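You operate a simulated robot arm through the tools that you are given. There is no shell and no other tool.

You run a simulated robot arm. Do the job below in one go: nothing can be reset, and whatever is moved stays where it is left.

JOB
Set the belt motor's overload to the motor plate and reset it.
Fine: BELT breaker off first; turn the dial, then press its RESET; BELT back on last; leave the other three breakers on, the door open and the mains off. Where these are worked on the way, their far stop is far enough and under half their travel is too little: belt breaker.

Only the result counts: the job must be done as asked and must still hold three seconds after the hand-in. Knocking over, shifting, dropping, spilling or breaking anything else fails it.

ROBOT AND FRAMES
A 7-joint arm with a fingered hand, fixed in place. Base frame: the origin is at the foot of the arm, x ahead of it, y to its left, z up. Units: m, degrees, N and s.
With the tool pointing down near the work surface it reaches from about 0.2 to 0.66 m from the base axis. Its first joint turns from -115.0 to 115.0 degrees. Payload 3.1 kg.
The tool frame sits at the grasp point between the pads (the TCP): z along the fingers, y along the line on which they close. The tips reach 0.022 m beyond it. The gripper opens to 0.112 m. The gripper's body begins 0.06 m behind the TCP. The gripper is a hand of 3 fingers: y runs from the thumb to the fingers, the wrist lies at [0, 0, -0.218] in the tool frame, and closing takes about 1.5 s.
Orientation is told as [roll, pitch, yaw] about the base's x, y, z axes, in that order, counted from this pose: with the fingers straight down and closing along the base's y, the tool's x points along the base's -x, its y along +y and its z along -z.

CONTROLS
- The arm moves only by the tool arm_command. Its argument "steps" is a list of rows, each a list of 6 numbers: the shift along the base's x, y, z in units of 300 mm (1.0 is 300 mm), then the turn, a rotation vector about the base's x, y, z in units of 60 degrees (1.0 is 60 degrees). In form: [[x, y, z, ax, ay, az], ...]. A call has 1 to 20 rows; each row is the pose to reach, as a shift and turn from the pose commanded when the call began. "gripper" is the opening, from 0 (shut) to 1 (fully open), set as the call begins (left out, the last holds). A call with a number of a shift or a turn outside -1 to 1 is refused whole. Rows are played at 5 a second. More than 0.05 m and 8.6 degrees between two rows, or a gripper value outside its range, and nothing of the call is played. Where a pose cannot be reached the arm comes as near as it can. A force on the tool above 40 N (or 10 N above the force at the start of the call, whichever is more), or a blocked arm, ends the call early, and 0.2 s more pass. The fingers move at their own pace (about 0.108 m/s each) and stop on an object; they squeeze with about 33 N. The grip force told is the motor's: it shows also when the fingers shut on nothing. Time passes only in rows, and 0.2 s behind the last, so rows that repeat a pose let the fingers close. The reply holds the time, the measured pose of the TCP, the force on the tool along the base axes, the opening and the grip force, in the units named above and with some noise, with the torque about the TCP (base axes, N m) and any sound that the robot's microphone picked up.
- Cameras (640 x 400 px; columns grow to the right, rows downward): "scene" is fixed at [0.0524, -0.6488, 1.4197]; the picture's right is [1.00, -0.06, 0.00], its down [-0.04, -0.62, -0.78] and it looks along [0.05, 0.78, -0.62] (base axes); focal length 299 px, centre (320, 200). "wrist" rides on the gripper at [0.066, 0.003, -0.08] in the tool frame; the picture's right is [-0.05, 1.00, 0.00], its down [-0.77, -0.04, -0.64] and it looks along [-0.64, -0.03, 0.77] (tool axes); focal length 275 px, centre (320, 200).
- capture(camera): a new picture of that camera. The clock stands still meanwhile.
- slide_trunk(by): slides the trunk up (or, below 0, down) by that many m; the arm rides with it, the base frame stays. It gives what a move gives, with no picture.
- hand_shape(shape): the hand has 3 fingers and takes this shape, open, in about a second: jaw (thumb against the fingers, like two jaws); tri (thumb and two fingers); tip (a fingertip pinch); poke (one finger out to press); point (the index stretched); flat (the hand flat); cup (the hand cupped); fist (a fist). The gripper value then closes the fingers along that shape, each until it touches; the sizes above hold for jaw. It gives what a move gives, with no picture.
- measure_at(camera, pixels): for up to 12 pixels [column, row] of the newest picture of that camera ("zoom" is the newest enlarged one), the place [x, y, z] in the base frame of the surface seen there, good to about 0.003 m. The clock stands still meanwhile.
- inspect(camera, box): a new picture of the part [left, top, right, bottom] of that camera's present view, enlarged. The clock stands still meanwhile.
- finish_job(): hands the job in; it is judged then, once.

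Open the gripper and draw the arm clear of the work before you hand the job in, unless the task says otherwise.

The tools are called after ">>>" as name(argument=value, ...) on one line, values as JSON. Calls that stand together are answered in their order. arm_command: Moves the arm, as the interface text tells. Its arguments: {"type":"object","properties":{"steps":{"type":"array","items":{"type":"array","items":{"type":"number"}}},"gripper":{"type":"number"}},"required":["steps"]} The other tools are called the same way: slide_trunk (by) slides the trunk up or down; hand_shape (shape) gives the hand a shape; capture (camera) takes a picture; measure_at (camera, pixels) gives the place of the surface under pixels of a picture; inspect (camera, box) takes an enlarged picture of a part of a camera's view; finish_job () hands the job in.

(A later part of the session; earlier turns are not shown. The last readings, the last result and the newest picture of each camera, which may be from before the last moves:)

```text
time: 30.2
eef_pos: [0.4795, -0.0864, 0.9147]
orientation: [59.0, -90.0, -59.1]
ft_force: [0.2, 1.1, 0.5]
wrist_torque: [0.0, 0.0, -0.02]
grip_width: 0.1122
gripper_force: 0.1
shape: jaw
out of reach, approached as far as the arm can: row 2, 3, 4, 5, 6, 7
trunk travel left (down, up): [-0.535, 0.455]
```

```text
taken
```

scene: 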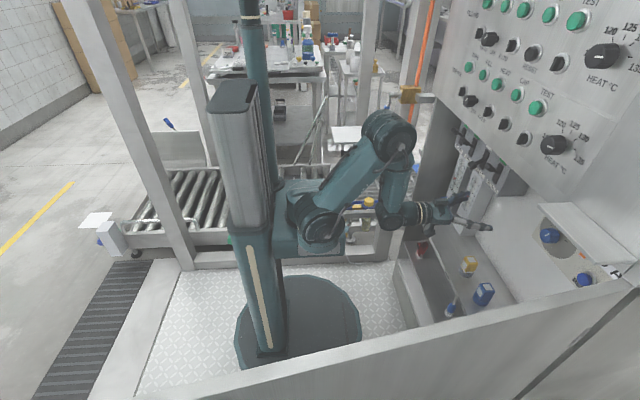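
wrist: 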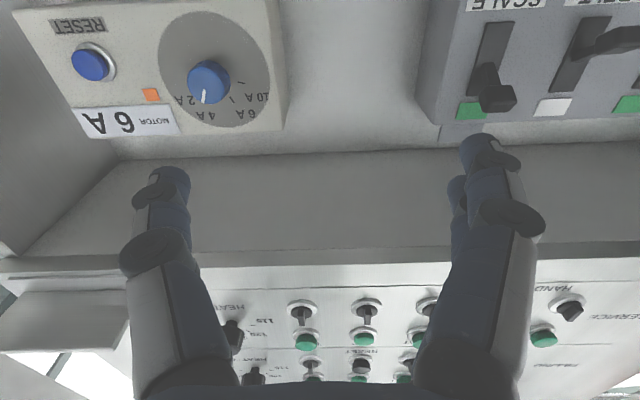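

In this elbow posture the arm can't go past y≈-0.086. I draw back to x≈0.40, raise the hand relative to the trunk, and lower the trunk so the forearm comes in level.

>>> arm_command(steps=[[-0.14, 0.02, 0, 0, 0, 0], [-0.26, 0.05, 0.1, 0, 0, 0], [-0.26, 0.05, 0.22, 0, 0, 0], [-0.26, 0.05, 0.34, 0, 0, 0], [-0.26, 0.05, 0.46, 0, 0, 0], [-0.26, 0.05, 0.58, 0, 0, 0], [-0.26, 0.05, 0.7, 0, 0, 0], [-0.26, 0.05, 0.7, 0, 0, 0]])

>>> capture(camera="scene")

```text
time: 32.0
eef_pos: [0.3994, -0.0746, 1.1256]
orientation: [116.0, -90.0, -115.6]
ft_force: [-0.3, -0.5, 0.4]
wrist_torque: [0.0, -0.02, 0.0]
grip_width: 0.1118
gripper_force: 0.1
shape: jaw
out of reach, approached as far as the arm can: row 2, 3, 4
trunk travel left (down, up): [-0.535, 0.455]
```

```text
taken
```

scene: 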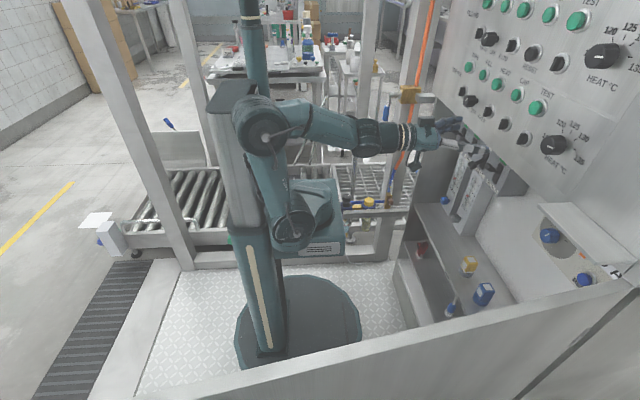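

The elbow is now back with the forearm level. I move sideways to y≈-0.187 and then lower the trunk.

>>> arm_command(steps=[[0, -0.1, 0, 0, 0, 0], [0, -0.2, 0, 0, 0, 0], [0, -0.3, 0, 0, 0, 0], [0, -0.375, 0, 0, 0, 0], [0, -0.375, 0, 0, 0, 0]])

>>> slide_trunk(by=-0.21)

>>> capture(camera="scene")

>>> capture(camera="wrist")

```text
time: 33.2
eef_pos: [0.4105, -0.1107, 1.127]
orientation: [170.5, -89.8, -170.5]
ft_force: [-0.2, -0.2, 0.1]
wrist_torque: [0.01, 0.03, -0.01]
grip_width: 0.1121
gripper_force: 0.1
shape: jaw
out of reach, approached as far as the arm can: row 1, 2, 3, 4, 5
trunk travel left (down, up): [-0.535, 0.455]
```

```text
time: 35.5
eef_pos: [0.413, -0.1118, 0.9165]
orientation: [140.5, -90.0, -140.6]
ft_force: [0.2, -0.1, -0.3]
wrist_torque: [0.02, 0.01, 0.03]
grip_width: 0.1121
gripper_force: 0.1
shape: jaw
trunk travel left (down, up): [-0.325, 0.665]
```

```text
taken
```

scene: 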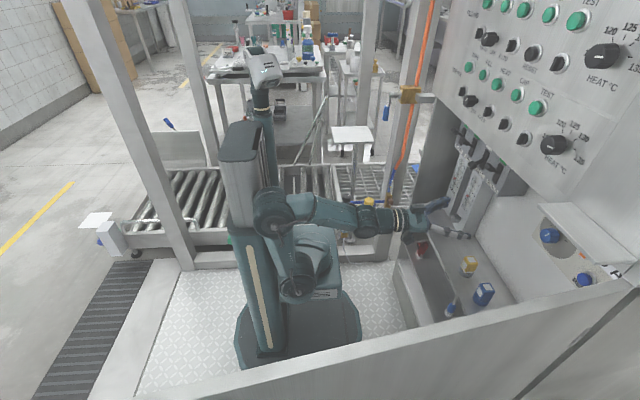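

```text
taken
```

wrist: 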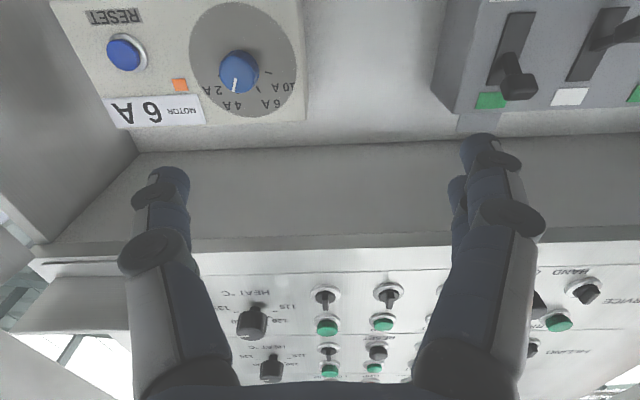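

Too close in again, so I go forward to x≈0.50 while moving on to y≈-0.187 (tips would be at x 0.52, well before the knob at 0.603).

>>> arm_command(steps=[[0.1, 0, 0, 0, 0, 0], [0.2, 0, 0, 0, 0, 0], [0.3, -0.03, 0, 0, 0, 0], [0.3, -0.09, 0, 0, 0, 0], [0.3, -0.15, 0, 0, 0, 0], [0.3, -0.21, 0, 0, 0, 0], [0.3, -0.253, 0, 0, 0, 0], [0.3, -0.253, 0, 0, 0, 0]])

>>> capture(camera="scene")

>>> capture(camera="wrist")

```text
time: 37.2
eef_pos: [0.4994, -0.1128, 0.91]
orientation: [17.2, -90.0, -17.5]
ft_force: [-0.5, -0.1, -0.4]
wrist_torque: [-0.03, 0.0, 0.02]
grip_width: 0.112
gripper_force: 0.1
shape: jaw
out of reach, approached as far as the arm can: row 3, 4, 5, 6, 7, 8
trunk travel left (down, up): [-0.325, 0.665]
```

```text
taken
```

scene: 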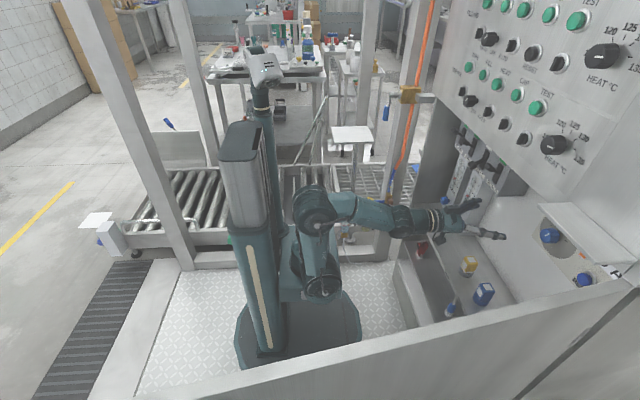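

```text
taken
```

wrist: 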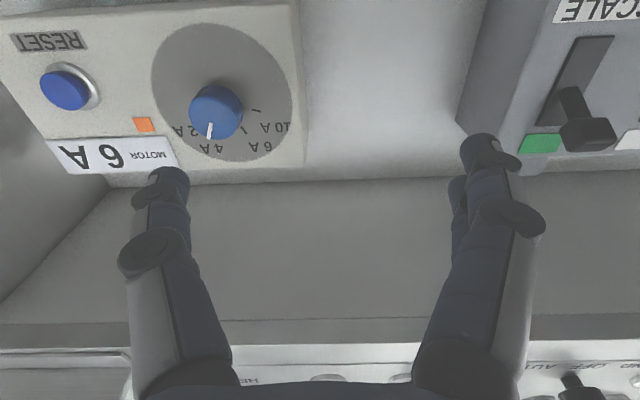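

Sideways motion is still blocked at y≈-0.11, likely a wrist-joint limit. I test whether rolling the hand about the x axis frees it: roll +45° in place, then sideways.

>>> arm_command(steps=[[0, 0, 0, 0.13, 0, 0], [0, 0, 0, 0.26, 0, 0], [0, 0, 0, 0.39, 0, 0], [0, 0, 0, 0.52, 0, 0], [0, 0, 0, 0.65, 0, 0], [0, 0, 0, 0.75, 0, 0], [0, -0.06, 0, 0.75, 0, 0], [0, -0.12, 0, 0.75, 0, 0], [0, -0.18, 0, 0.75, 0, 0], [0, -0.25, 0, 0.75, 0, 0], [0, -0.25, 0, 0.75, 0, 0]])

>>> capture(camera="scene")

>>> capture(camera="wrist")

```text
time: 39.6
eef_pos: [0.5023, -0.1123, 0.9086]
orientation: [89.7, -45.0, -90.0]
ft_force: [-0.9, -0.7, -0.1]
wrist_torque: [-0.02, 0.01, 0.01]
grip_width: 0.1117
gripper_force: 0.1
shape: jaw
out of reach, approached as far as the arm can: row 7, 8, 9, 10, 11
trunk travel left (down, up): [-0.325, 0.665]
```

```text
taken
```

scene: 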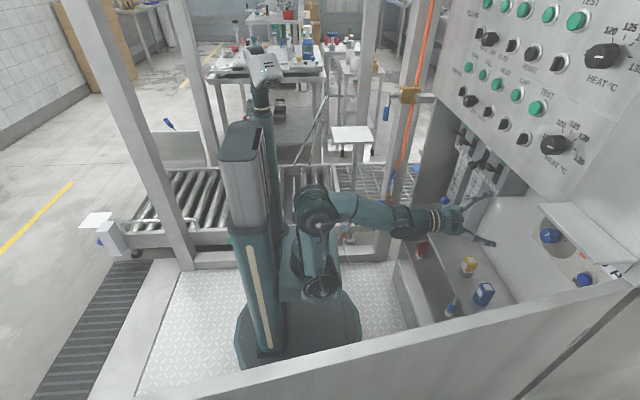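

```text
taken
```

wrist: 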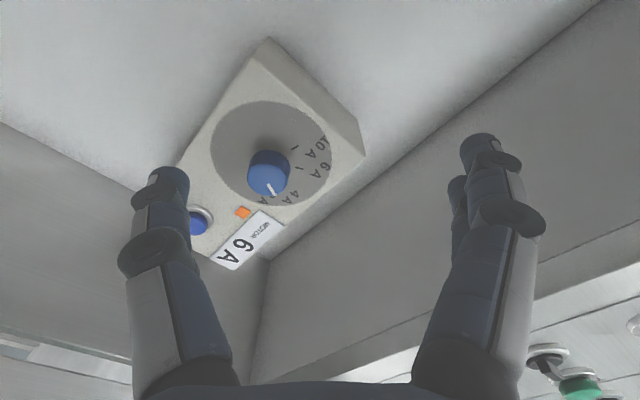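

Rolling is free but sideways still isn't; I test a yaw of -20° (hand pointing slightly to -y) with the sideways shift.

>>> arm_command(steps=[[0, 0, 0, 0, 0, -0.12], [0, 0, 0, 0, 0, -0.24], [0, 0, 0, 0, 0, -0.34], [0, -0.06, 0, 0, 0, -0.34], [0, -0.12, 0, 0, 0, -0.34], [0, -0.18, 0, 0, 0, -0.34], [0, -0.25, 0, 0, 0, -0.34], [0, -0.25, 0, 0, 0, -0.34]])

>>> capture(camera="scene")

```text
time: 41.5
eef_pos: [0.5052, -0.1853, 0.9096]
orientation: [89.7, -45.1, -110.4]
ft_force: [0.4, -0.2, 0.7]
wrist_torque: [0.01, -0.03, -0.02]
grip_width: 0.1118
gripper_force: 0.1
shape: jaw
trunk travel left (down, up): [-0.325, 0.665]
```

```text
taken
```

scene: 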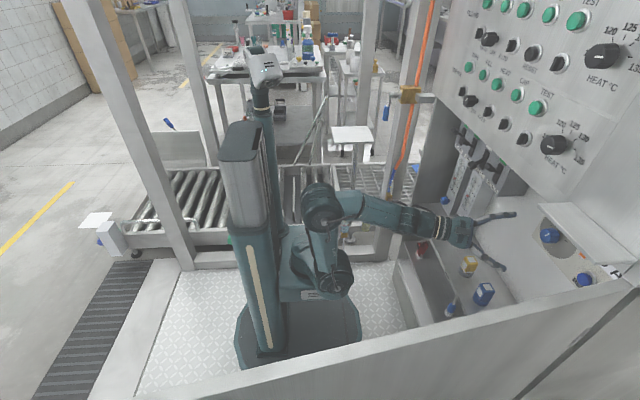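

With yaw -20° the arm reaches y≈-0.185. I go forward to x≈0.54 and step the yaw back to find how straight it can be.

>>> arm_command(steps=[[0.06, 0, 0, 0, 0, 0], [0.12, 0, 0, 0, 0, 0], [0.12, 0, 0, 0, 0, 0.06], [0.12, 0, 0, 0, 0, 0.12], [0.12, 0, 0, 0, 0, 0.18], [0.12, 0, 0, 0, 0, 0.24], [0.12, 0, 0, 0, 0, 0.3], [0.12, 0, 0, 0, 0, 0.34]])

>>> capture(camera="wrist")

```text
time: 43.2
eef_pos: [0.5424, -0.1868, 0.9085]
orientation: [89.7, -45.1, -99.4]
ft_force: [-0.9, -0.1, -0.3]
wrist_torque: [-0.02, 0.03, -0.03]
grip_width: 0.1121
gripper_force: 0.0
shape: jaw
out of reach, approached as far as the arm can: row 6, 7, 8
trunk travel left (down, up): [-0.325, 0.665]
```

```text
taken
```

wrist: 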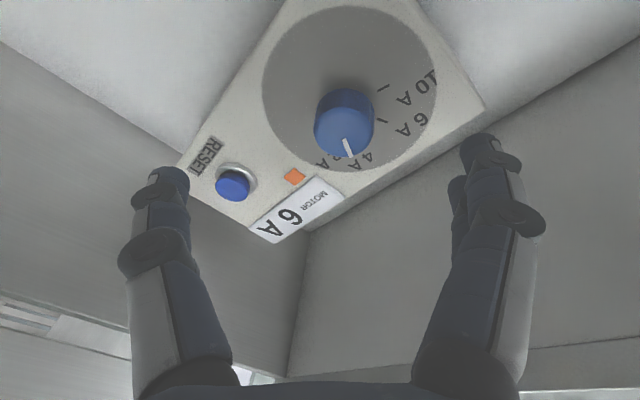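

Yaw is within 9.4° of straight here and will improve further forward. I measure the knob precisely from this picture.

>>> inspect(camera="wrist", box=[260, 50, 440, 190])

>>> measure_at(camera="wrist", pixels=[[340, 140], [318, 138], [366, 132], [345, 155], [338, 115], [343, 95], [370, 110], [322, 112], [265, 90], [430, 100], [340, 170], [350, 10]])

```text
2.86 times, centred on (350, 120) of wrist
```

zoom: 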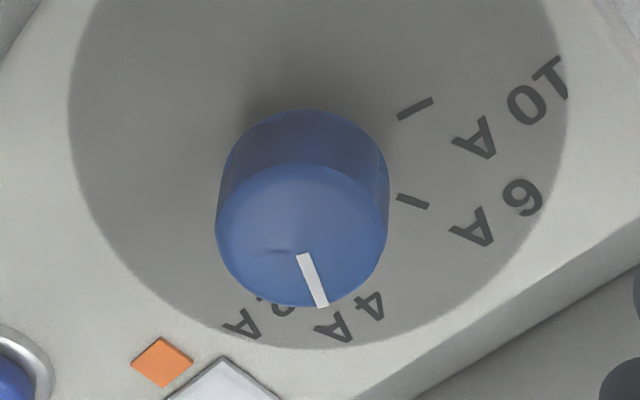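

```text
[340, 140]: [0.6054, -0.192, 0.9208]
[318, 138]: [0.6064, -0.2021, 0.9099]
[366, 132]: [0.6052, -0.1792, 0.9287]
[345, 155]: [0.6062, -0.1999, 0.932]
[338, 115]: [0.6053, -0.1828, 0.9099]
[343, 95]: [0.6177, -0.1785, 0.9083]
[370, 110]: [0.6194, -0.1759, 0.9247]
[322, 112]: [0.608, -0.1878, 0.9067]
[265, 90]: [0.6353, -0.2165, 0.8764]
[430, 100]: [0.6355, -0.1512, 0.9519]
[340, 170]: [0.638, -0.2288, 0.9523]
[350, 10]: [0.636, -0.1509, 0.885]
```

Knob centre is ≈[y -0.189, z 0.919], front face x≈0.605, radius ≈0.018. I set the opening to 0.075 m, align, and go forward to TCP x≈0.60 while straightening the yaw.

>>> arm_command(steps=[[0.02, -0.007, 0.02, 0, 0, 0], [0.04, -0.007, 0.035, 0, 0, 0], [0.08, -0.007, 0.035, 0, 0, 0.04], [0.12, -0.007, 0.035, 0, 0, 0.08], [0.16, -0.007, 0.035, 0, 0, 0.12], [0.2, -0.007, 0.035, 0, 0, 0.157], [0.2, -0.007, 0.035, 0, 0, 0.157]], gripper=0.68)

>>> capture(camera="wrist")

>>> inspect(camera="scene", box=[440, 170, 620, 300])

```text
time: 44.9
eef_pos: [0.5793, -0.1442, 0.9027]
orientation: [89.6, -45.0, -94.1]
ft_force: [-0.1, 0.2, -0.1]
wrist_torque: [0.02, 0.0, 0.02]
grip_width: 0.0765
gripper_force: 0.1
shape: jaw
out of reach, approached as far as the arm can: row 3, 4, 5, 6, 7
trunk travel left (down, up): [-0.325, 0.665]
```

```text
taken
```

wrist: 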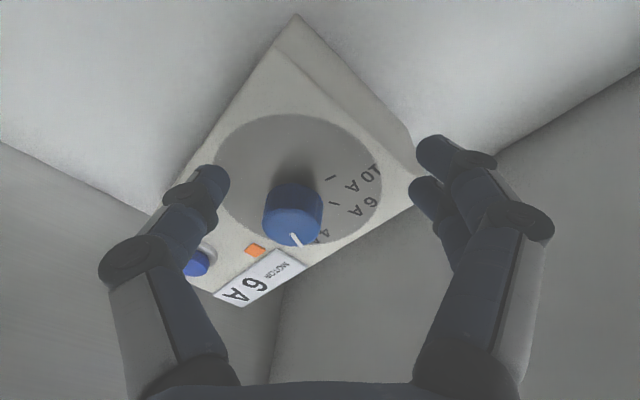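

```text
3.08 times, centred on (530, 235) of scene
```

zoom: 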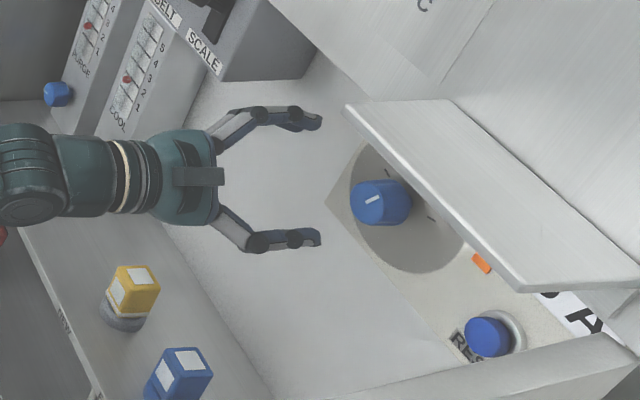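

The arm drifted to y≈-0.144 as the straight yaw isn't reachable. I step back to x≈0.56 with yaw ≈-11°, centred on the knob.

>>> arm_command(steps=[[-0.03, 0, 0.02, 0, 0, -0.06], [-0.064, 0, 0.04, 0, 0, -0.115], [-0.064, -0.05, 0.054, 0, 0, -0.115], [-0.064, -0.1, 0.054, 0, 0, -0.115], [-0.064, -0.15, 0.054, 0, 0, -0.115], [-0.064, -0.15, 0.054, 0, 0, -0.115]])

>>> capture(camera="wrist")

```text
time: 46.2
eef_pos: [0.56, -0.1875, 0.9179]
orientation: [89.5, -45.0, -101.1]
ft_force: [-0.3, -0.9, 0.1]
wrist_torque: [0.0, 0.0, 0.0]
grip_width: 0.0764
gripper_force: 0.1
shape: jaw
trunk travel left (down, up): [-0.325, 0.665]
```

```text
taken
```

wrist: 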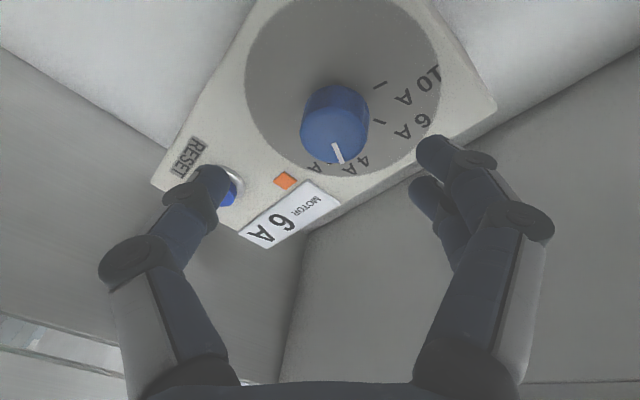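

Centred and reachable with yaw -11°. I go straight forward 0.042 m so that the pads straddle the knob.

>>> arm_command(steps=[[0.04, -0.004, 0.003, 0, 0, 0], [0.08, -0.004, 0.003, 0, 0, 0], [0.11, -0.004, 0.003, 0, 0, 0], [0.14, -0.004, 0.003, 0, 0, 0], [0.14, -0.004, 0.003, 0, 0, 0]])

>>> capture(camera="wrist")

>>> inspect(camera="scene", box=[440, 170, 620, 300])

```text
time: 47.5
eef_pos: [0.6006, -0.1886, 0.9169]
orientation: [89.7, -45.0, -101.1]
ft_force: [-0.6, -0.3, 0.5]
wrist_torque: [0.01, 0.01, -0.01]
grip_width: 0.0763
gripper_force: 0.1
shape: jaw
trunk travel left (down, up): [-0.325, 0.665]
```

```text
taken
```

wrist: 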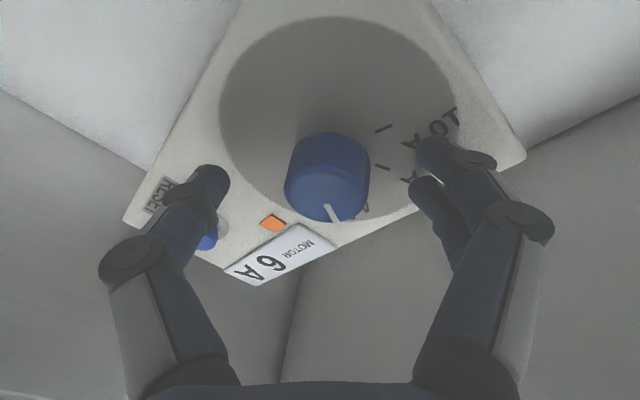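

```text
3.08 times, centred on (530, 235) of scene
```

zoom: 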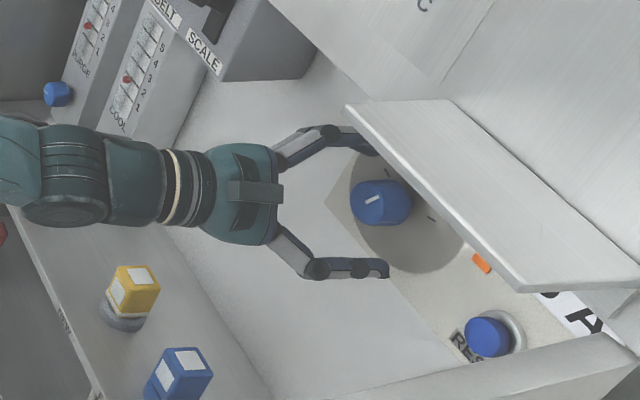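

The knob (face at 328,185) lies between thumb and fingers. I close on it, holding the pose for 2 s.

>>> arm_command(steps=[[0, 0, 0, 0, 0, 0], [0, 0, 0, 0, 0, 0], [0, 0, 0, 0, 0, 0], [0, 0, 0, 0, 0, 0], [0, 0, 0, 0, 0, 0], [0, 0, 0, 0, 0, 0], [0, 0, 0, 0, 0, 0], [0, 0, 0, 0, 0, 0]], gripper=0)

>>> capture(camera="wrist")

```text
time: 49.2
eef_pos: [0.5995, -0.188, 0.9167]
orientation: [89.5, -45.0, -101.1]
ft_force: [1.1, 1.2, 0.4]
wrist_torque: [0.01, -0.07, 0.13]
grip_width: 0.0262
gripper_force: 33.1
shape: jaw
trunk travel left (down, up): [-0.325, 0.665]
```

```text
taken
```

wrist: 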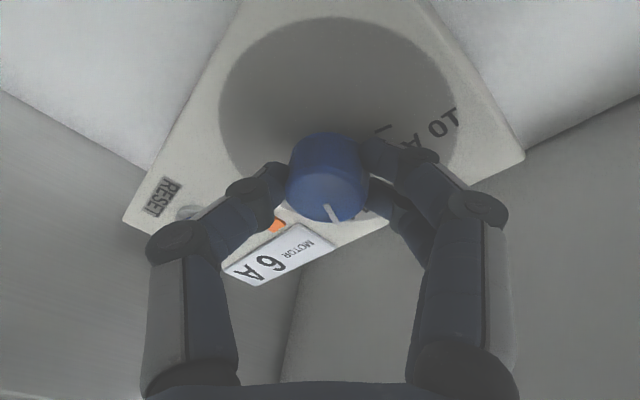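

Gripped firmly (33 N on 0.026 m). I turn half the way, -25° about x, and check.

>>> arm_command(steps=[[0, 0, 0, -0.07, 0, 0], [0, 0, 0, -0.14, 0, 0], [0, 0, 0, -0.21, 0, 0], [0, 0, 0, -0.28, 0, 0], [0, 0, 0, -0.35, 0, 0], [0, 0, 0, -0.417, 0, 0], [0, 0, 0, -0.417, 0, 0]])

>>> capture(camera="wrist")

>>> inspect(camera="scene", box=[500, 190, 600, 290])

```text
time: 50.9
eef_pos: [0.5998, -0.1887, 0.9166]
orientation: [102.6, -69.0, -112.3]
ft_force: [-3.1, -1.9, -5.1]
wrist_torque: [0.02, 0.04, 0.13]
grip_width: 0.0265
gripper_force: 32.9
shape: jaw
trunk travel left (down, up): [-0.325, 0.665]
```

```text
taken
```

wrist: 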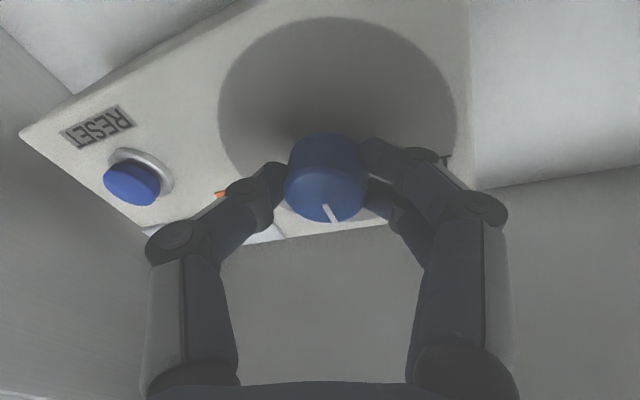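

```text
4.00 times, centred on (550, 240) of scene
```

zoom: 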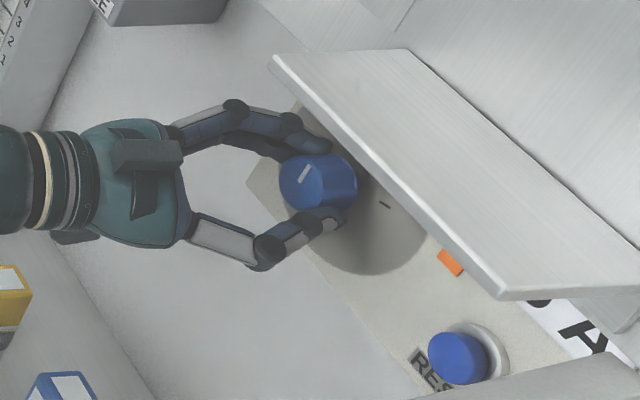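

The pointer stays fixed with the hand (330,212), so the knob turns without slip. I turn the other 25°.

>>> arm_command(steps=[[0, 0, 0, -0.07, 0, 0], [0, 0, 0, -0.14, 0, 0], [0, 0, 0, -0.21, 0, 0], [0, 0, 0, -0.28, 0, 0], [0, 0, 0, -0.35, 0, 0], [0, 0, 0, -0.417, 0, 0], [0, 0, 0, -0.417, 0, 0]])

>>> capture(camera="wrist")

>>> inspect(camera="scene", box=[500, 190, 600, 290])

```text
time: 52.0
eef_pos: [0.6022, -0.185, 0.9174]
orientation: [165.3, -82.9, -174.8]
ft_force: [-23.7, -8.7, -11.2]
wrist_torque: [0.07, 0.13, -0.38]
grip_width: 0.0294
gripper_force: 33.3
shape: jaw
out of reach, approached as far as the arm can: row 3, 4, 5
trunk travel left (down, up): [-0.325, 0.665]
stopped in row 5: the force on the tool passed its limit at 44 N (the readings are from after the stop); the commanded pose is now the measured one
```

```text
taken
```

wrist: 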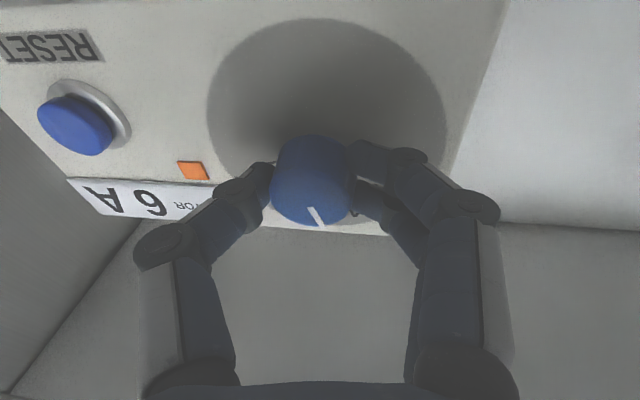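

```text
4.00 times, centred on (550, 240) of scene
```

zoom: 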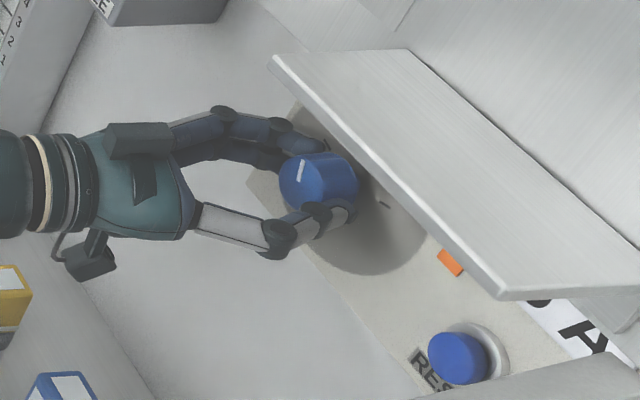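

The turn stopped about 6° short (≈44° done) at the wrist's limit. I open the fingers, back off and read the dial.

>>> arm_command(steps=[[0, 0, 0, 0, 0, 0], [0, 0, 0, 0, 0, 0], [0, 0, 0, 0, 0, 0], [0, 0, 0, 0, 0, 0], [0, 0, 0, 0, 0, 0]], gripper=0.68)

>>> arm_command(steps=[[-0.06, 0, 0, 0, 0, 0], [-0.12, 0, 0, 0, 0, 0], [-0.22, 0, 0, 0, 0, 0], [-0.33, 0, 0, 0, 0, 0], [-0.33, 0, 0, 0, 0, 0]])

>>> capture(camera="wrist")

```text
time: 53.2
eef_pos: [0.6049, -0.1798, 0.92]
orientation: [167.4, -82.8, -176.3]
ft_force: [-5.3, -0.4, 2.2]
wrist_torque: [0.03, -0.01, 0.17]
grip_width: 0.0743
gripper_force: 0.2
shape: jaw
trunk travel left (down, up): [-0.325, 0.665]
```

```text
time: 54.4
eef_pos: [0.5107, -0.169, 0.9147]
orientation: [167.1, -82.9, -176.2]
ft_force: [0.3, -0.2, 0.1]
wrist_torque: [0.0, -0.03, 0.01]
grip_width: 0.0758
gripper_force: 0.1
shape: jaw
out of reach, approached as far as the arm can: row 2, 3, 4, 5
trunk travel left (down, up): [-0.325, 0.665]
```

```text
taken
```

wrist: 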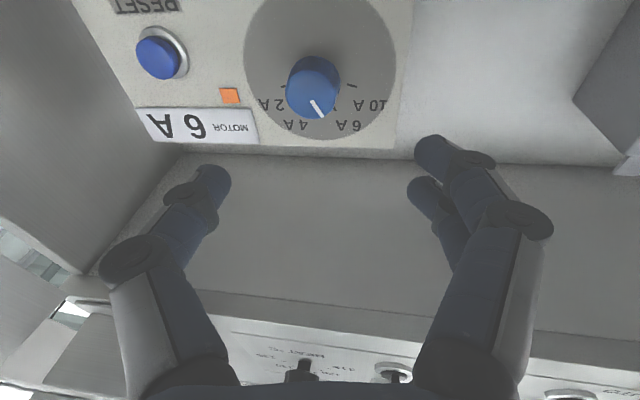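

>>> inspect(camera="wrist", box=[240, 20, 400, 150])

```text
3.08 times, centred on (320, 85) of wrist
```

zoom: 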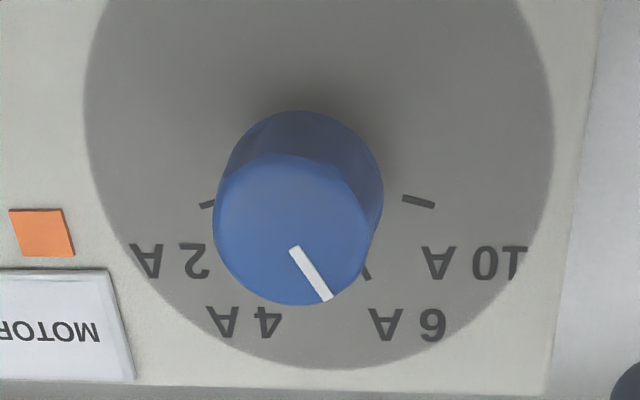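

The 6A tick is hidden behind the knob from this low view. I move up/back and tip the hand down about 45° for a level view, as before.

>>> arm_command(steps=[[-0.06, 0, 0.05, 0, 0.1, 0], [-0.12, 0, 0.1, 0, 0.2, 0], [-0.18, 0, 0.15, 0, 0.3, 0], [-0.24, 0, 0.2, 0, 0.4, 0], [-0.3, 0, 0.25, 0, 0.5, 0], [-0.36, 0, 0.3, 0, 0.6, 0], [-0.42, 0, 0.35, 0, 0.7, 0], [-0.42, 0, 0.35, 0, 0.7, 0]])

>>> capture(camera="wrist")

>>> capture(camera="scene")

```text
time: 56.2
eef_pos: [0.3821, -0.1702, 1.0194]
orientation: [-8.4, -55.1, -0.7]
ft_force: [0.2, -0.7, -0.8]
wrist_torque: [-0.02, 0.0, -0.02]
grip_width: 0.0757
gripper_force: 0.0
shape: jaw
out of reach, approached as far as the arm can: row 3, 4
trunk travel left (down, up): [-0.325, 0.665]
```

```text
taken
```

wrist: 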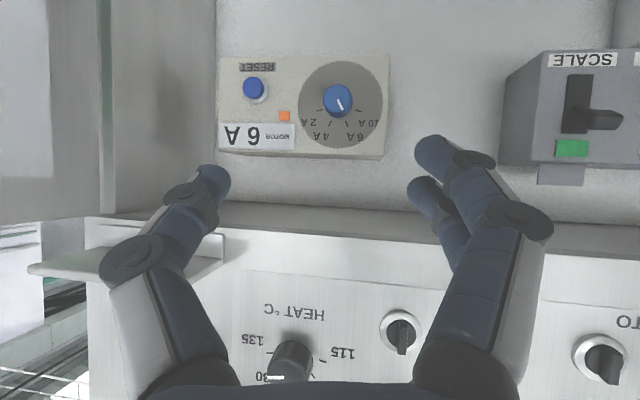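

```text
taken
```

scene: 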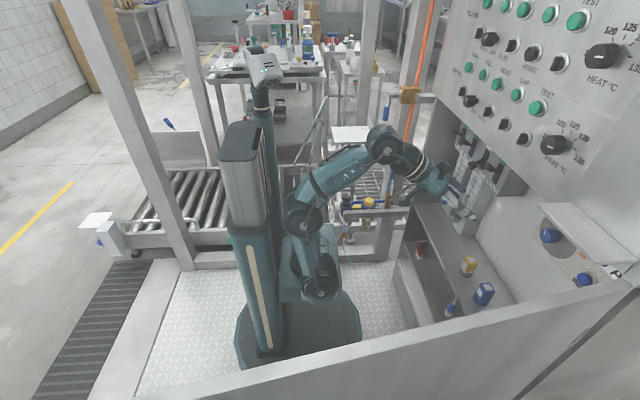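

>>> inspect(camera="wrist", box=[290, 60, 390, 150])

```text
4.44 times, centred on (340, 105) of wrist
```

zoom: 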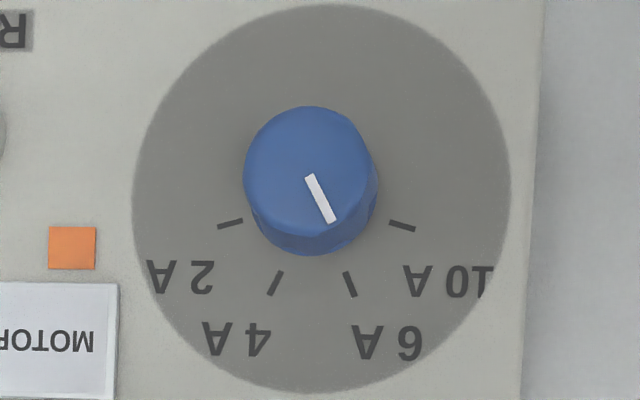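

The pointer is near 6A now. I enlarge more to compare its direction with the ticks.

>>> inspect(camera="wrist", box=[316, 78, 364, 130])

>>> measure_at(camera="wrist", pixels=[[337, 100], [342, 109], [338, 103], [340, 106], [331, 123], [346, 124], [320, 111], [358, 110]])

```text
7.69 times, centred on (340, 104) of wrist
```

zoom: 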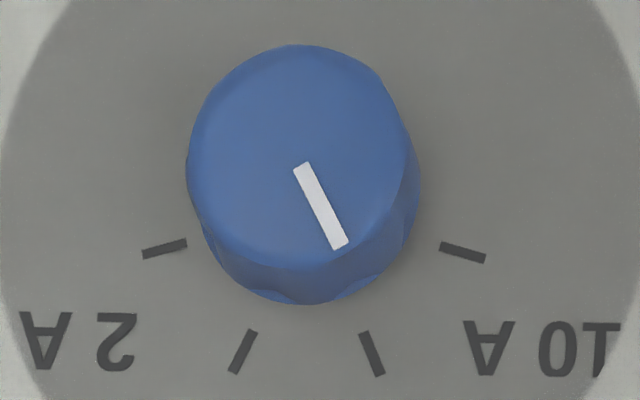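

```text
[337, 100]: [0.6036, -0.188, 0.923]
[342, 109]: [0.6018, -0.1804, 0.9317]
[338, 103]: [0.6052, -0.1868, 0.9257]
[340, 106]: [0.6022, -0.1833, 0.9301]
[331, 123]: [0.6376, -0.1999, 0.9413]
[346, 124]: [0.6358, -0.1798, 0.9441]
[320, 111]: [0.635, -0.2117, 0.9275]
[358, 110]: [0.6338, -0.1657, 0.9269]
```

The pointer direction (≈25.7°) agrees with the 6A tick (≈24°) within about 2°, so the dial is set to 6 A. Now for RESET: I open, shape poke and turn the hand to a yaw of about -22°.

>>> arm_command(steps=[[0, 0, 0, 0, 0, 0], [0, 0, 0, 0, 0, 0], [0, 0, 0, 0, 0, 0]], gripper=1)

>>> hand_shape(shape="poke")

>>> arm_command(steps=[[0, 0, 0, 0, 0, -0.1], [0.05, 0, 0, 0, 0, -0.2], [0.12, 0, -0.06, 0, 0, -0.2], [0.2, 0, -0.12, 0, 0, -0.2], [0.26, 0, -0.18, 0, 0, -0.2], [0.26, 0, -0.24, 0, 0, -0.2], [0.26, 0, -0.24, 0, 0, -0.2]])

>>> capture(camera="wrist")

>>> capture(camera="scene")

```text
time: 57.0
eef_pos: [0.3824, -0.1696, 1.0184]
orientation: [-8.4, -55.2, -0.9]
ft_force: [-0.1, 0.0, -0.3]
wrist_torque: [-0.01, 0.03, 0.0]
grip_width: 0.1118
gripper_force: 0.0
shape: jaw
trunk travel left (down, up): [-0.325, 0.665]
```

```text
time: 57.9
eef_pos: [0.3829, -0.1684, 1.0192]
orientation: [-8.5, -55.0, -0.8]
ft_force: [-0.1, 0.4, -0.7]
wrist_torque: [-0.01, 0.01, 0.01]
grip_width: 0.0
gripper_force: 0.1
shape: poke
trunk travel left (down, up): [-0.325, 0.665]
```

```text
time: 59.5
eef_pos: [0.4634, -0.1696, 0.9458]
orientation: [-8.5, -55.1, -12.7]
ft_force: [-0.1, -0.4, 0.0]
wrist_torque: [0.01, -0.01, 0.01]
grip_width: 0.0001
gripper_force: 0.1
shape: poke
trunk travel left (down, up): [-0.325, 0.665]
```

```text
taken
```

wrist: 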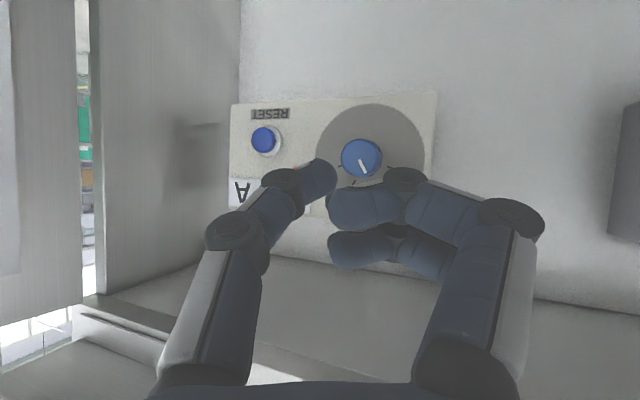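

```text
taken
```

scene: 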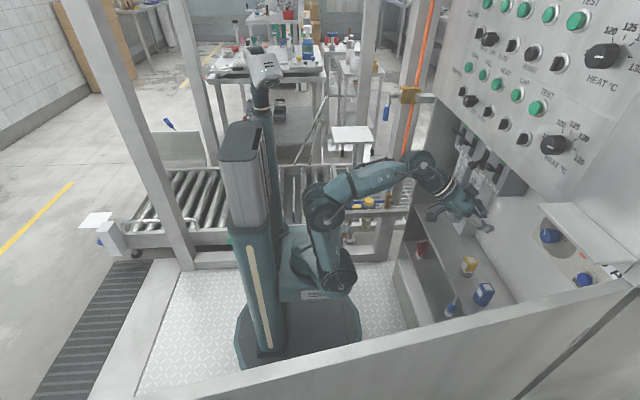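

RESET is at (265,139) in the picture, ≈[0.621, -0.296, 0.903]. I bring the thumb in front of it: x≈0.54, y≈-0.296, with the hand nearly level.

>>> arm_command(steps=[[0.03, -0.05, -0.02, -0.02, -0.048, 0], [0.06, -0.1, -0.04, -0.04, -0.096, 0], [0.09, -0.15, -0.06, -0.061, -0.144, 0], [0.12, -0.2, -0.08, -0.082, -0.192, 0], [0.15, -0.25, -0.1, -0.102, -0.24, 0], [0.18, -0.3, -0.11, -0.122, -0.288, 0], [0.22, -0.36, -0.12, -0.143, -0.336, 0], [0.255, -0.42, -0.13, -0.163, -0.384, 0], [0.255, -0.42, -0.13, -0.163, -0.384, 0]])

>>> capture(camera="wrist")

>>> inspect(camera="scene", box=[440, 170, 640, 320])

```text
time: 61.5
eef_pos: [0.5395, -0.2963, 0.9066]
orientation: [-31.5, -78.9, 8.9]
ft_force: [0.0, -1.0, 0.4]
wrist_torque: [0.0, 0.01, 0.0]
grip_width: 0.0001
gripper_force: 0.1
shape: poke
trunk travel left (down, up): [-0.325, 0.665]
```

```text
taken
```

wrist: 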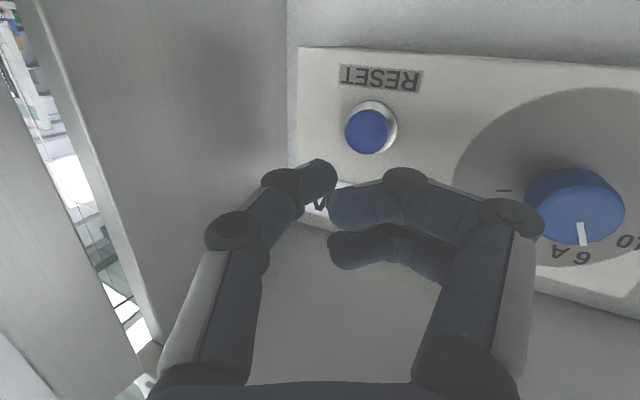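

```text
2.67 times, centred on (540, 245) of scene
```

zoom: 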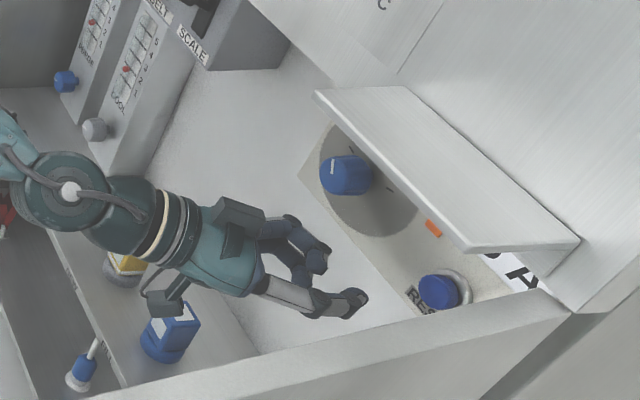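

I measure the thumb tip and button in this picture.

>>> measure_at(camera="wrist", pixels=[[368, 132], [355, 132], [380, 134], [368, 118], [368, 148], [326, 165], [330, 172], [318, 180], [385, 110], [585, 205]])

```text
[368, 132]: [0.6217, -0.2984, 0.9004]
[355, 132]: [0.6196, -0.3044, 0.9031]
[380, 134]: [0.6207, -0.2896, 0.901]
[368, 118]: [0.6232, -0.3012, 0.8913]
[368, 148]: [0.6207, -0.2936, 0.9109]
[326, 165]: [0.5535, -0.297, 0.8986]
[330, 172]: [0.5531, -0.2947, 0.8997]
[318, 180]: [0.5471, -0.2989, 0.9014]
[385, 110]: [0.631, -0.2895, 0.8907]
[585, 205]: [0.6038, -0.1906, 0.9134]
```

The thumb tip ([0.555,-0.298,0.90]) lines up with the button centre ([0.621,-0.297,0.901]). I advance 0.055 m, then press in 1.5 mm steps.

>>> arm_command(steps=[[0.06, 0, 0, 0, 0, 0], [0.12, 0, 0, 0, 0, 0], [0.17, 0, 0, 0, 0, 0], [0.185, 0, 0, 0, 0, 0], [0.195, 0, 0, 0, 0, 0], [0.2, 0, 0, 0, 0, 0], [0.205, 0, 0, 0, 0, 0], [0.21, 0, 0, 0, 0, 0], [0.215, 0, 0, 0, 0, 0], [0.22, 0, 0, 0, 0, 0], [0.225, 0, 0, 0, 0, 0], [0.23, 0, 0, 0, 0, 0], [0.235, 0, 0, 0, 0, 0], [0.24, 0, 0, 0, 0, 0]])

>>> capture(camera="wrist")

>>> inspect(camera="scene", box=[500, 190, 640, 310])

```text
time: 64.5
eef_pos: [0.6078, -0.2984, 0.9099]
orientation: [-31.1, -79.1, 8.2]
ft_force: [-31.9, 0.1, -11.0]
wrist_torque: [0.04, 0.21, -0.15]
grip_width: 0.0
gripper_force: 0.0
shape: poke
trunk travel left (down, up): [-0.325, 0.665]
heard: click
```

```text
taken
```

wrist: 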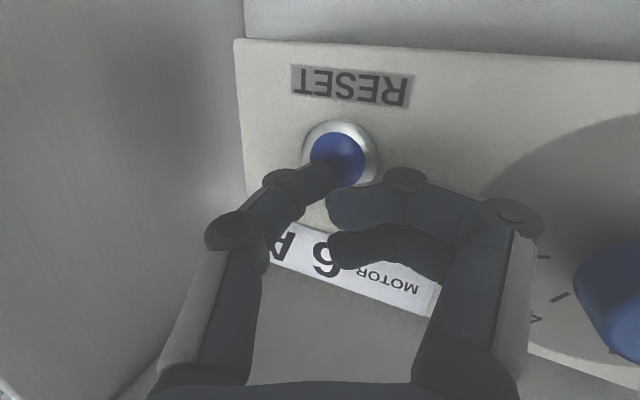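

```text
3.33 times, centred on (570, 250) of scene
```

zoom: 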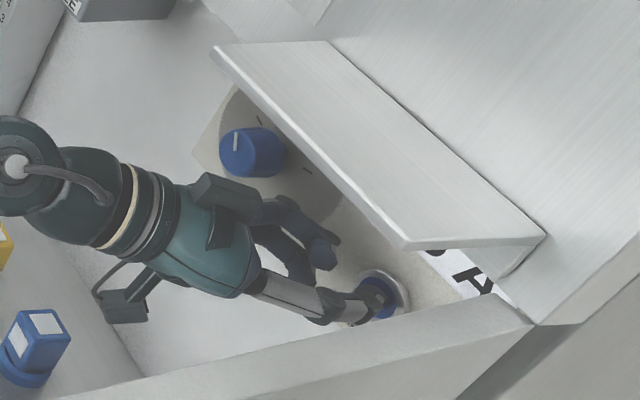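

A click was heard and the button went in. I draw straight back and check that the flag has changed and the dial still stands at 6A.

>>> arm_command(steps=[[-0.05, 0, 0, 0, 0, 0], [-0.12, 0, 0, 0, 0, 0], [-0.2, 0, 0, 0, 0, 0], [-0.3, 0.04, 0, 0, 0, 0], [-0.3, 0.1, 0, 0, 0, 0], [-0.3, 0.1, 0, 0, 0, 0]])

>>> capture(camera="wrist")

>>> inspect(camera="scene", box=[500, 190, 640, 310])

```text
time: 65.9
eef_pos: [0.5216, -0.2732, 0.9128]
orientation: [-34.8, -79.6, 11.9]
ft_force: [-0.4, -1.0, -0.1]
wrist_torque: [-0.03, 0.01, 0.02]
grip_width: 0.0003
gripper_force: 0.1
shape: poke
out of reach, approached as far as the arm can: row 5
trunk travel left (down, up): [-0.325, 0.665]
```

```text
taken
```

wrist: 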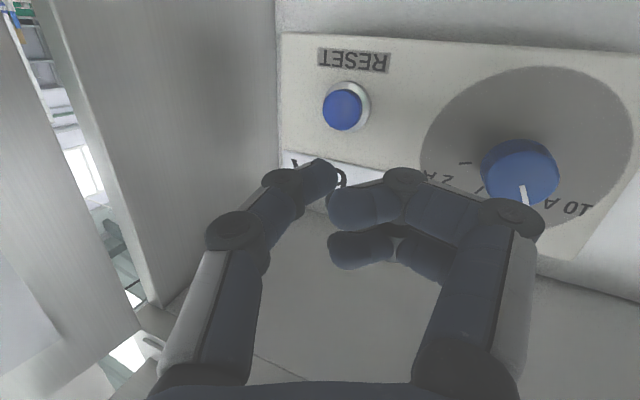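

```text
3.33 times, centred on (570, 250) of scene
```

zoom: 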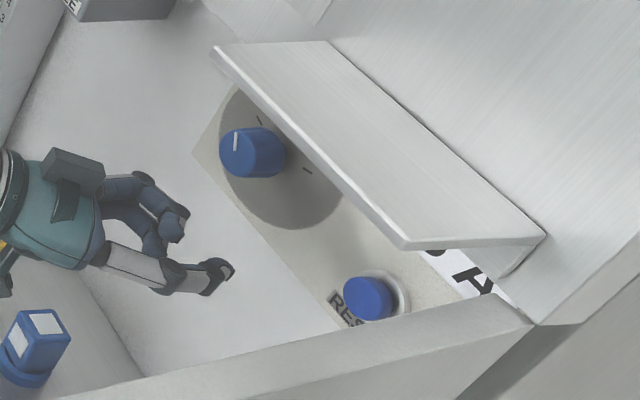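

The orange flag is gone, so the overload is reset, and the dial stayed put. I now draw back and cross toward the BELT breaker, taking out the yaw.

>>> arm_command(steps=[[-0.04, 0.1, 0, 0, 0, 0.05], [-0.08, 0.2, 0, 0, 0, 0.1], [-0.12, 0.3, 0, 0, 0, 0.15], [-0.16, 0.4, 0, 0, 0, 0.2], [-0.2, 0.5, 0, 0, 0, 0.25], [-0.2, 0.62, 0, 0, 0, 0.3], [-0.2, 0.74, 0, 0, 0, 0.35], [-0.2, 0.86, 0, 0, 0, 0.385], [-0.2, 0.98, 0, 0, 0, 0.385], [-0.2, 0.98, 0, 0, 0, 0.385]])

>>> capture(camera="scene")

```text
time: 68.1
eef_pos: [0.4613, 0.0248, 0.9075]
orientation: [-31.6, -78.8, 32.0]
ft_force: [0.8, -0.6, -0.5]
wrist_torque: [0.01, -0.01, -0.02]
grip_width: 0.0003
gripper_force: 0.0
shape: poke
out of reach, approached as far as the arm can: row 1, 2
trunk travel left (down, up): [-0.325, 0.665]
```

```text
taken
```

scene: 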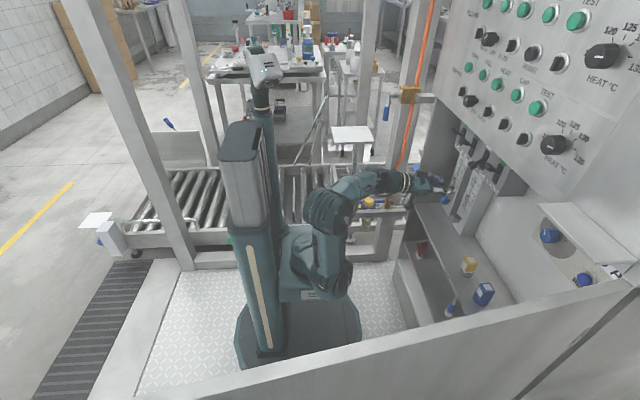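

Now at y≈0.025. I go on to x≈0.50, y≈0.154, z≈0.865, below the level of the BELT lever (head at z≈0.895), levelling the hand.

>>> arm_command(steps=[[0.02, 0.09, -0.03, 0.02, -0.035, 0], [0.04, 0.18, -0.06, 0.04, -0.07, 0], [0.07, 0.27, -0.09, 0.06, -0.105, 0], [0.1, 0.36, -0.12, 0.08, -0.14, 0], [0.13, 0.432, -0.142, 0.1, -0.17, 0], [0.13, 0.432, -0.142, 0.1, -0.17, 0]])

>>> capture(camera="wrist")

>>> inspect(camera="scene", box=[380, 110, 560, 250])

```text
time: 69.5
eef_pos: [0.5017, 0.1586, 0.8658]
orientation: [169.2, -89.0, -168.7]
ft_force: [-0.1, 0.5, 0.6]
wrist_torque: [-0.02, -0.02, 0.02]
grip_width: 0.0
gripper_force: 0.1
shape: poke
trunk travel left (down, up): [-0.325, 0.665]
```

```text
taken
```

wrist: 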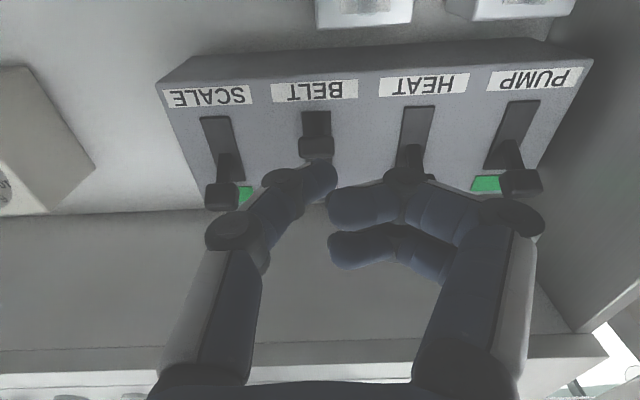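

```text
2.86 times, centred on (470, 180) of scene
```

zoom: 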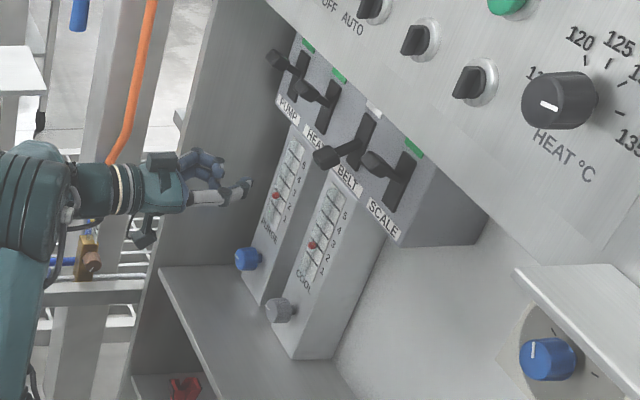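

The thumb is below the BELT lever's level. I lower 8 mm more and go forward to x≈0.588 under the lever head.

>>> arm_command(steps=[[0, -0.014, -0.027, 0, 0, 0], [0.1, -0.014, -0.027, 0, 0, 0], [0.18, -0.014, -0.027, 0, 0, 0], [0.24, -0.014, -0.027, 0, 0, 0], [0.288, -0.014, -0.027, 0, 0, 0], [0.288, -0.014, -0.027, 0, 0, 0]])

>>> capture(camera="wrist")

>>> inspect(camera="scene", box=[400, 110, 560, 230])

```text
time: 70.9
eef_pos: [0.588, 0.1526, 0.8584]
orientation: [171.6, -89.2, -171.2]
ft_force: [0.4, 1.3, -0.4]
wrist_torque: [-0.01, 0.0, -0.02]
grip_width: 0.0001
gripper_force: 0.0
shape: poke
trunk travel left (down, up): [-0.325, 0.665]
```

```text
taken
```

wrist: 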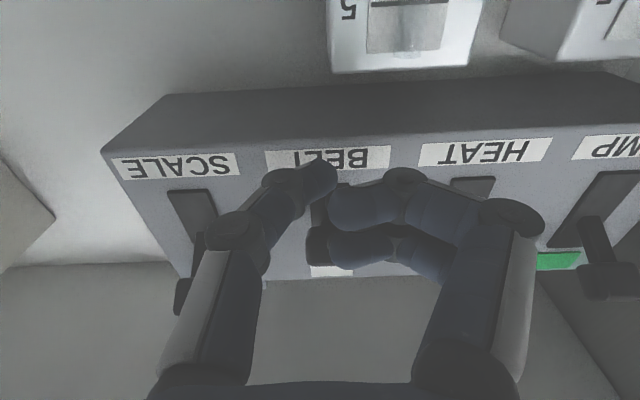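

```text
3.33 times, centred on (480, 170) of scene
```

zoom: 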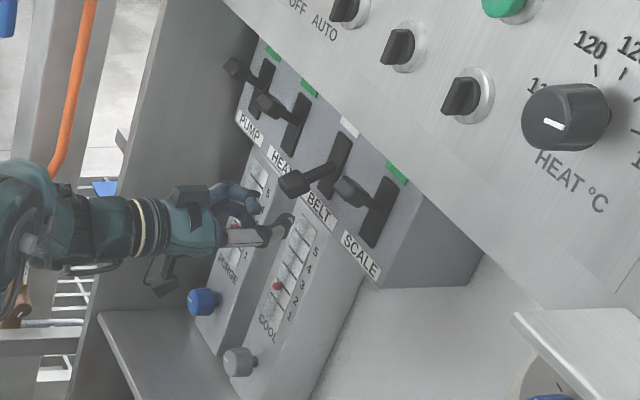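

The thumb is beneath the BELT lever. I push straight up in 6 mm steps until the lever reaches its upper stop.

>>> arm_command(steps=[[0, 0, 0.02, 0, 0, 0], [0, 0, 0.04, 0, 0, 0], [0, 0, 0.06, 0, 0, 0], [0, 0, 0.08, 0, 0, 0], [0, 0, 0.1, 0, 0, 0], [0, 0, 0.12, 0, 0, 0], [0, 0, 0.14, 0, 0, 0], [0, 0, 0.16, 0, 0, 0], [0, 0, 0.18, 0, 0, 0], [0, 0, 0.2, 0, 0, 0], [0, 0, 0.22, 0, 0, 0], [0, 0, 0.235, 0, 0, 0]])

>>> capture(camera="wrist")

>>> inspect(camera="scene", box=[400, 110, 560, 230])

```text
time: 73.5
eef_pos: [0.5874, 0.1536, 0.9245]
orientation: [170.9, -89.6, -170.5]
ft_force: [-16.1, -5.8, -23.0]
wrist_torque: [0.01, 0.32, -0.1]
grip_width: 0.0002
gripper_force: 0.1
shape: poke
trunk travel left (down, up): [-0.325, 0.665]
```

```text
taken
```

wrist: 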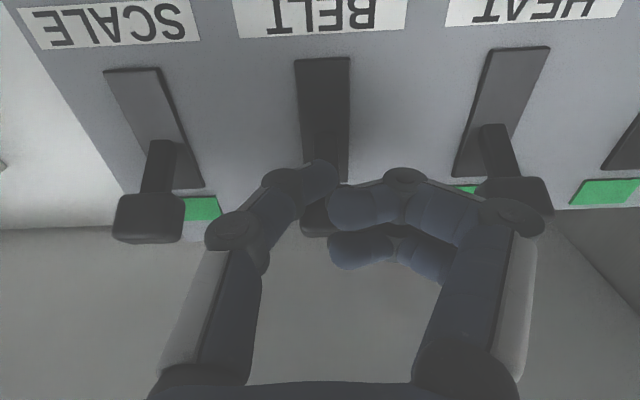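

```text
3.33 times, centred on (480, 170) of scene
```

zoom: 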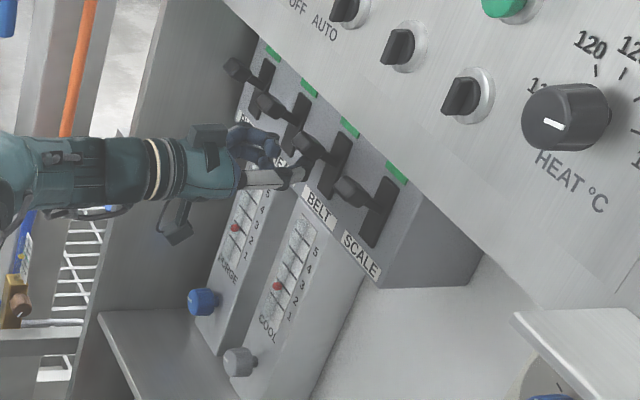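

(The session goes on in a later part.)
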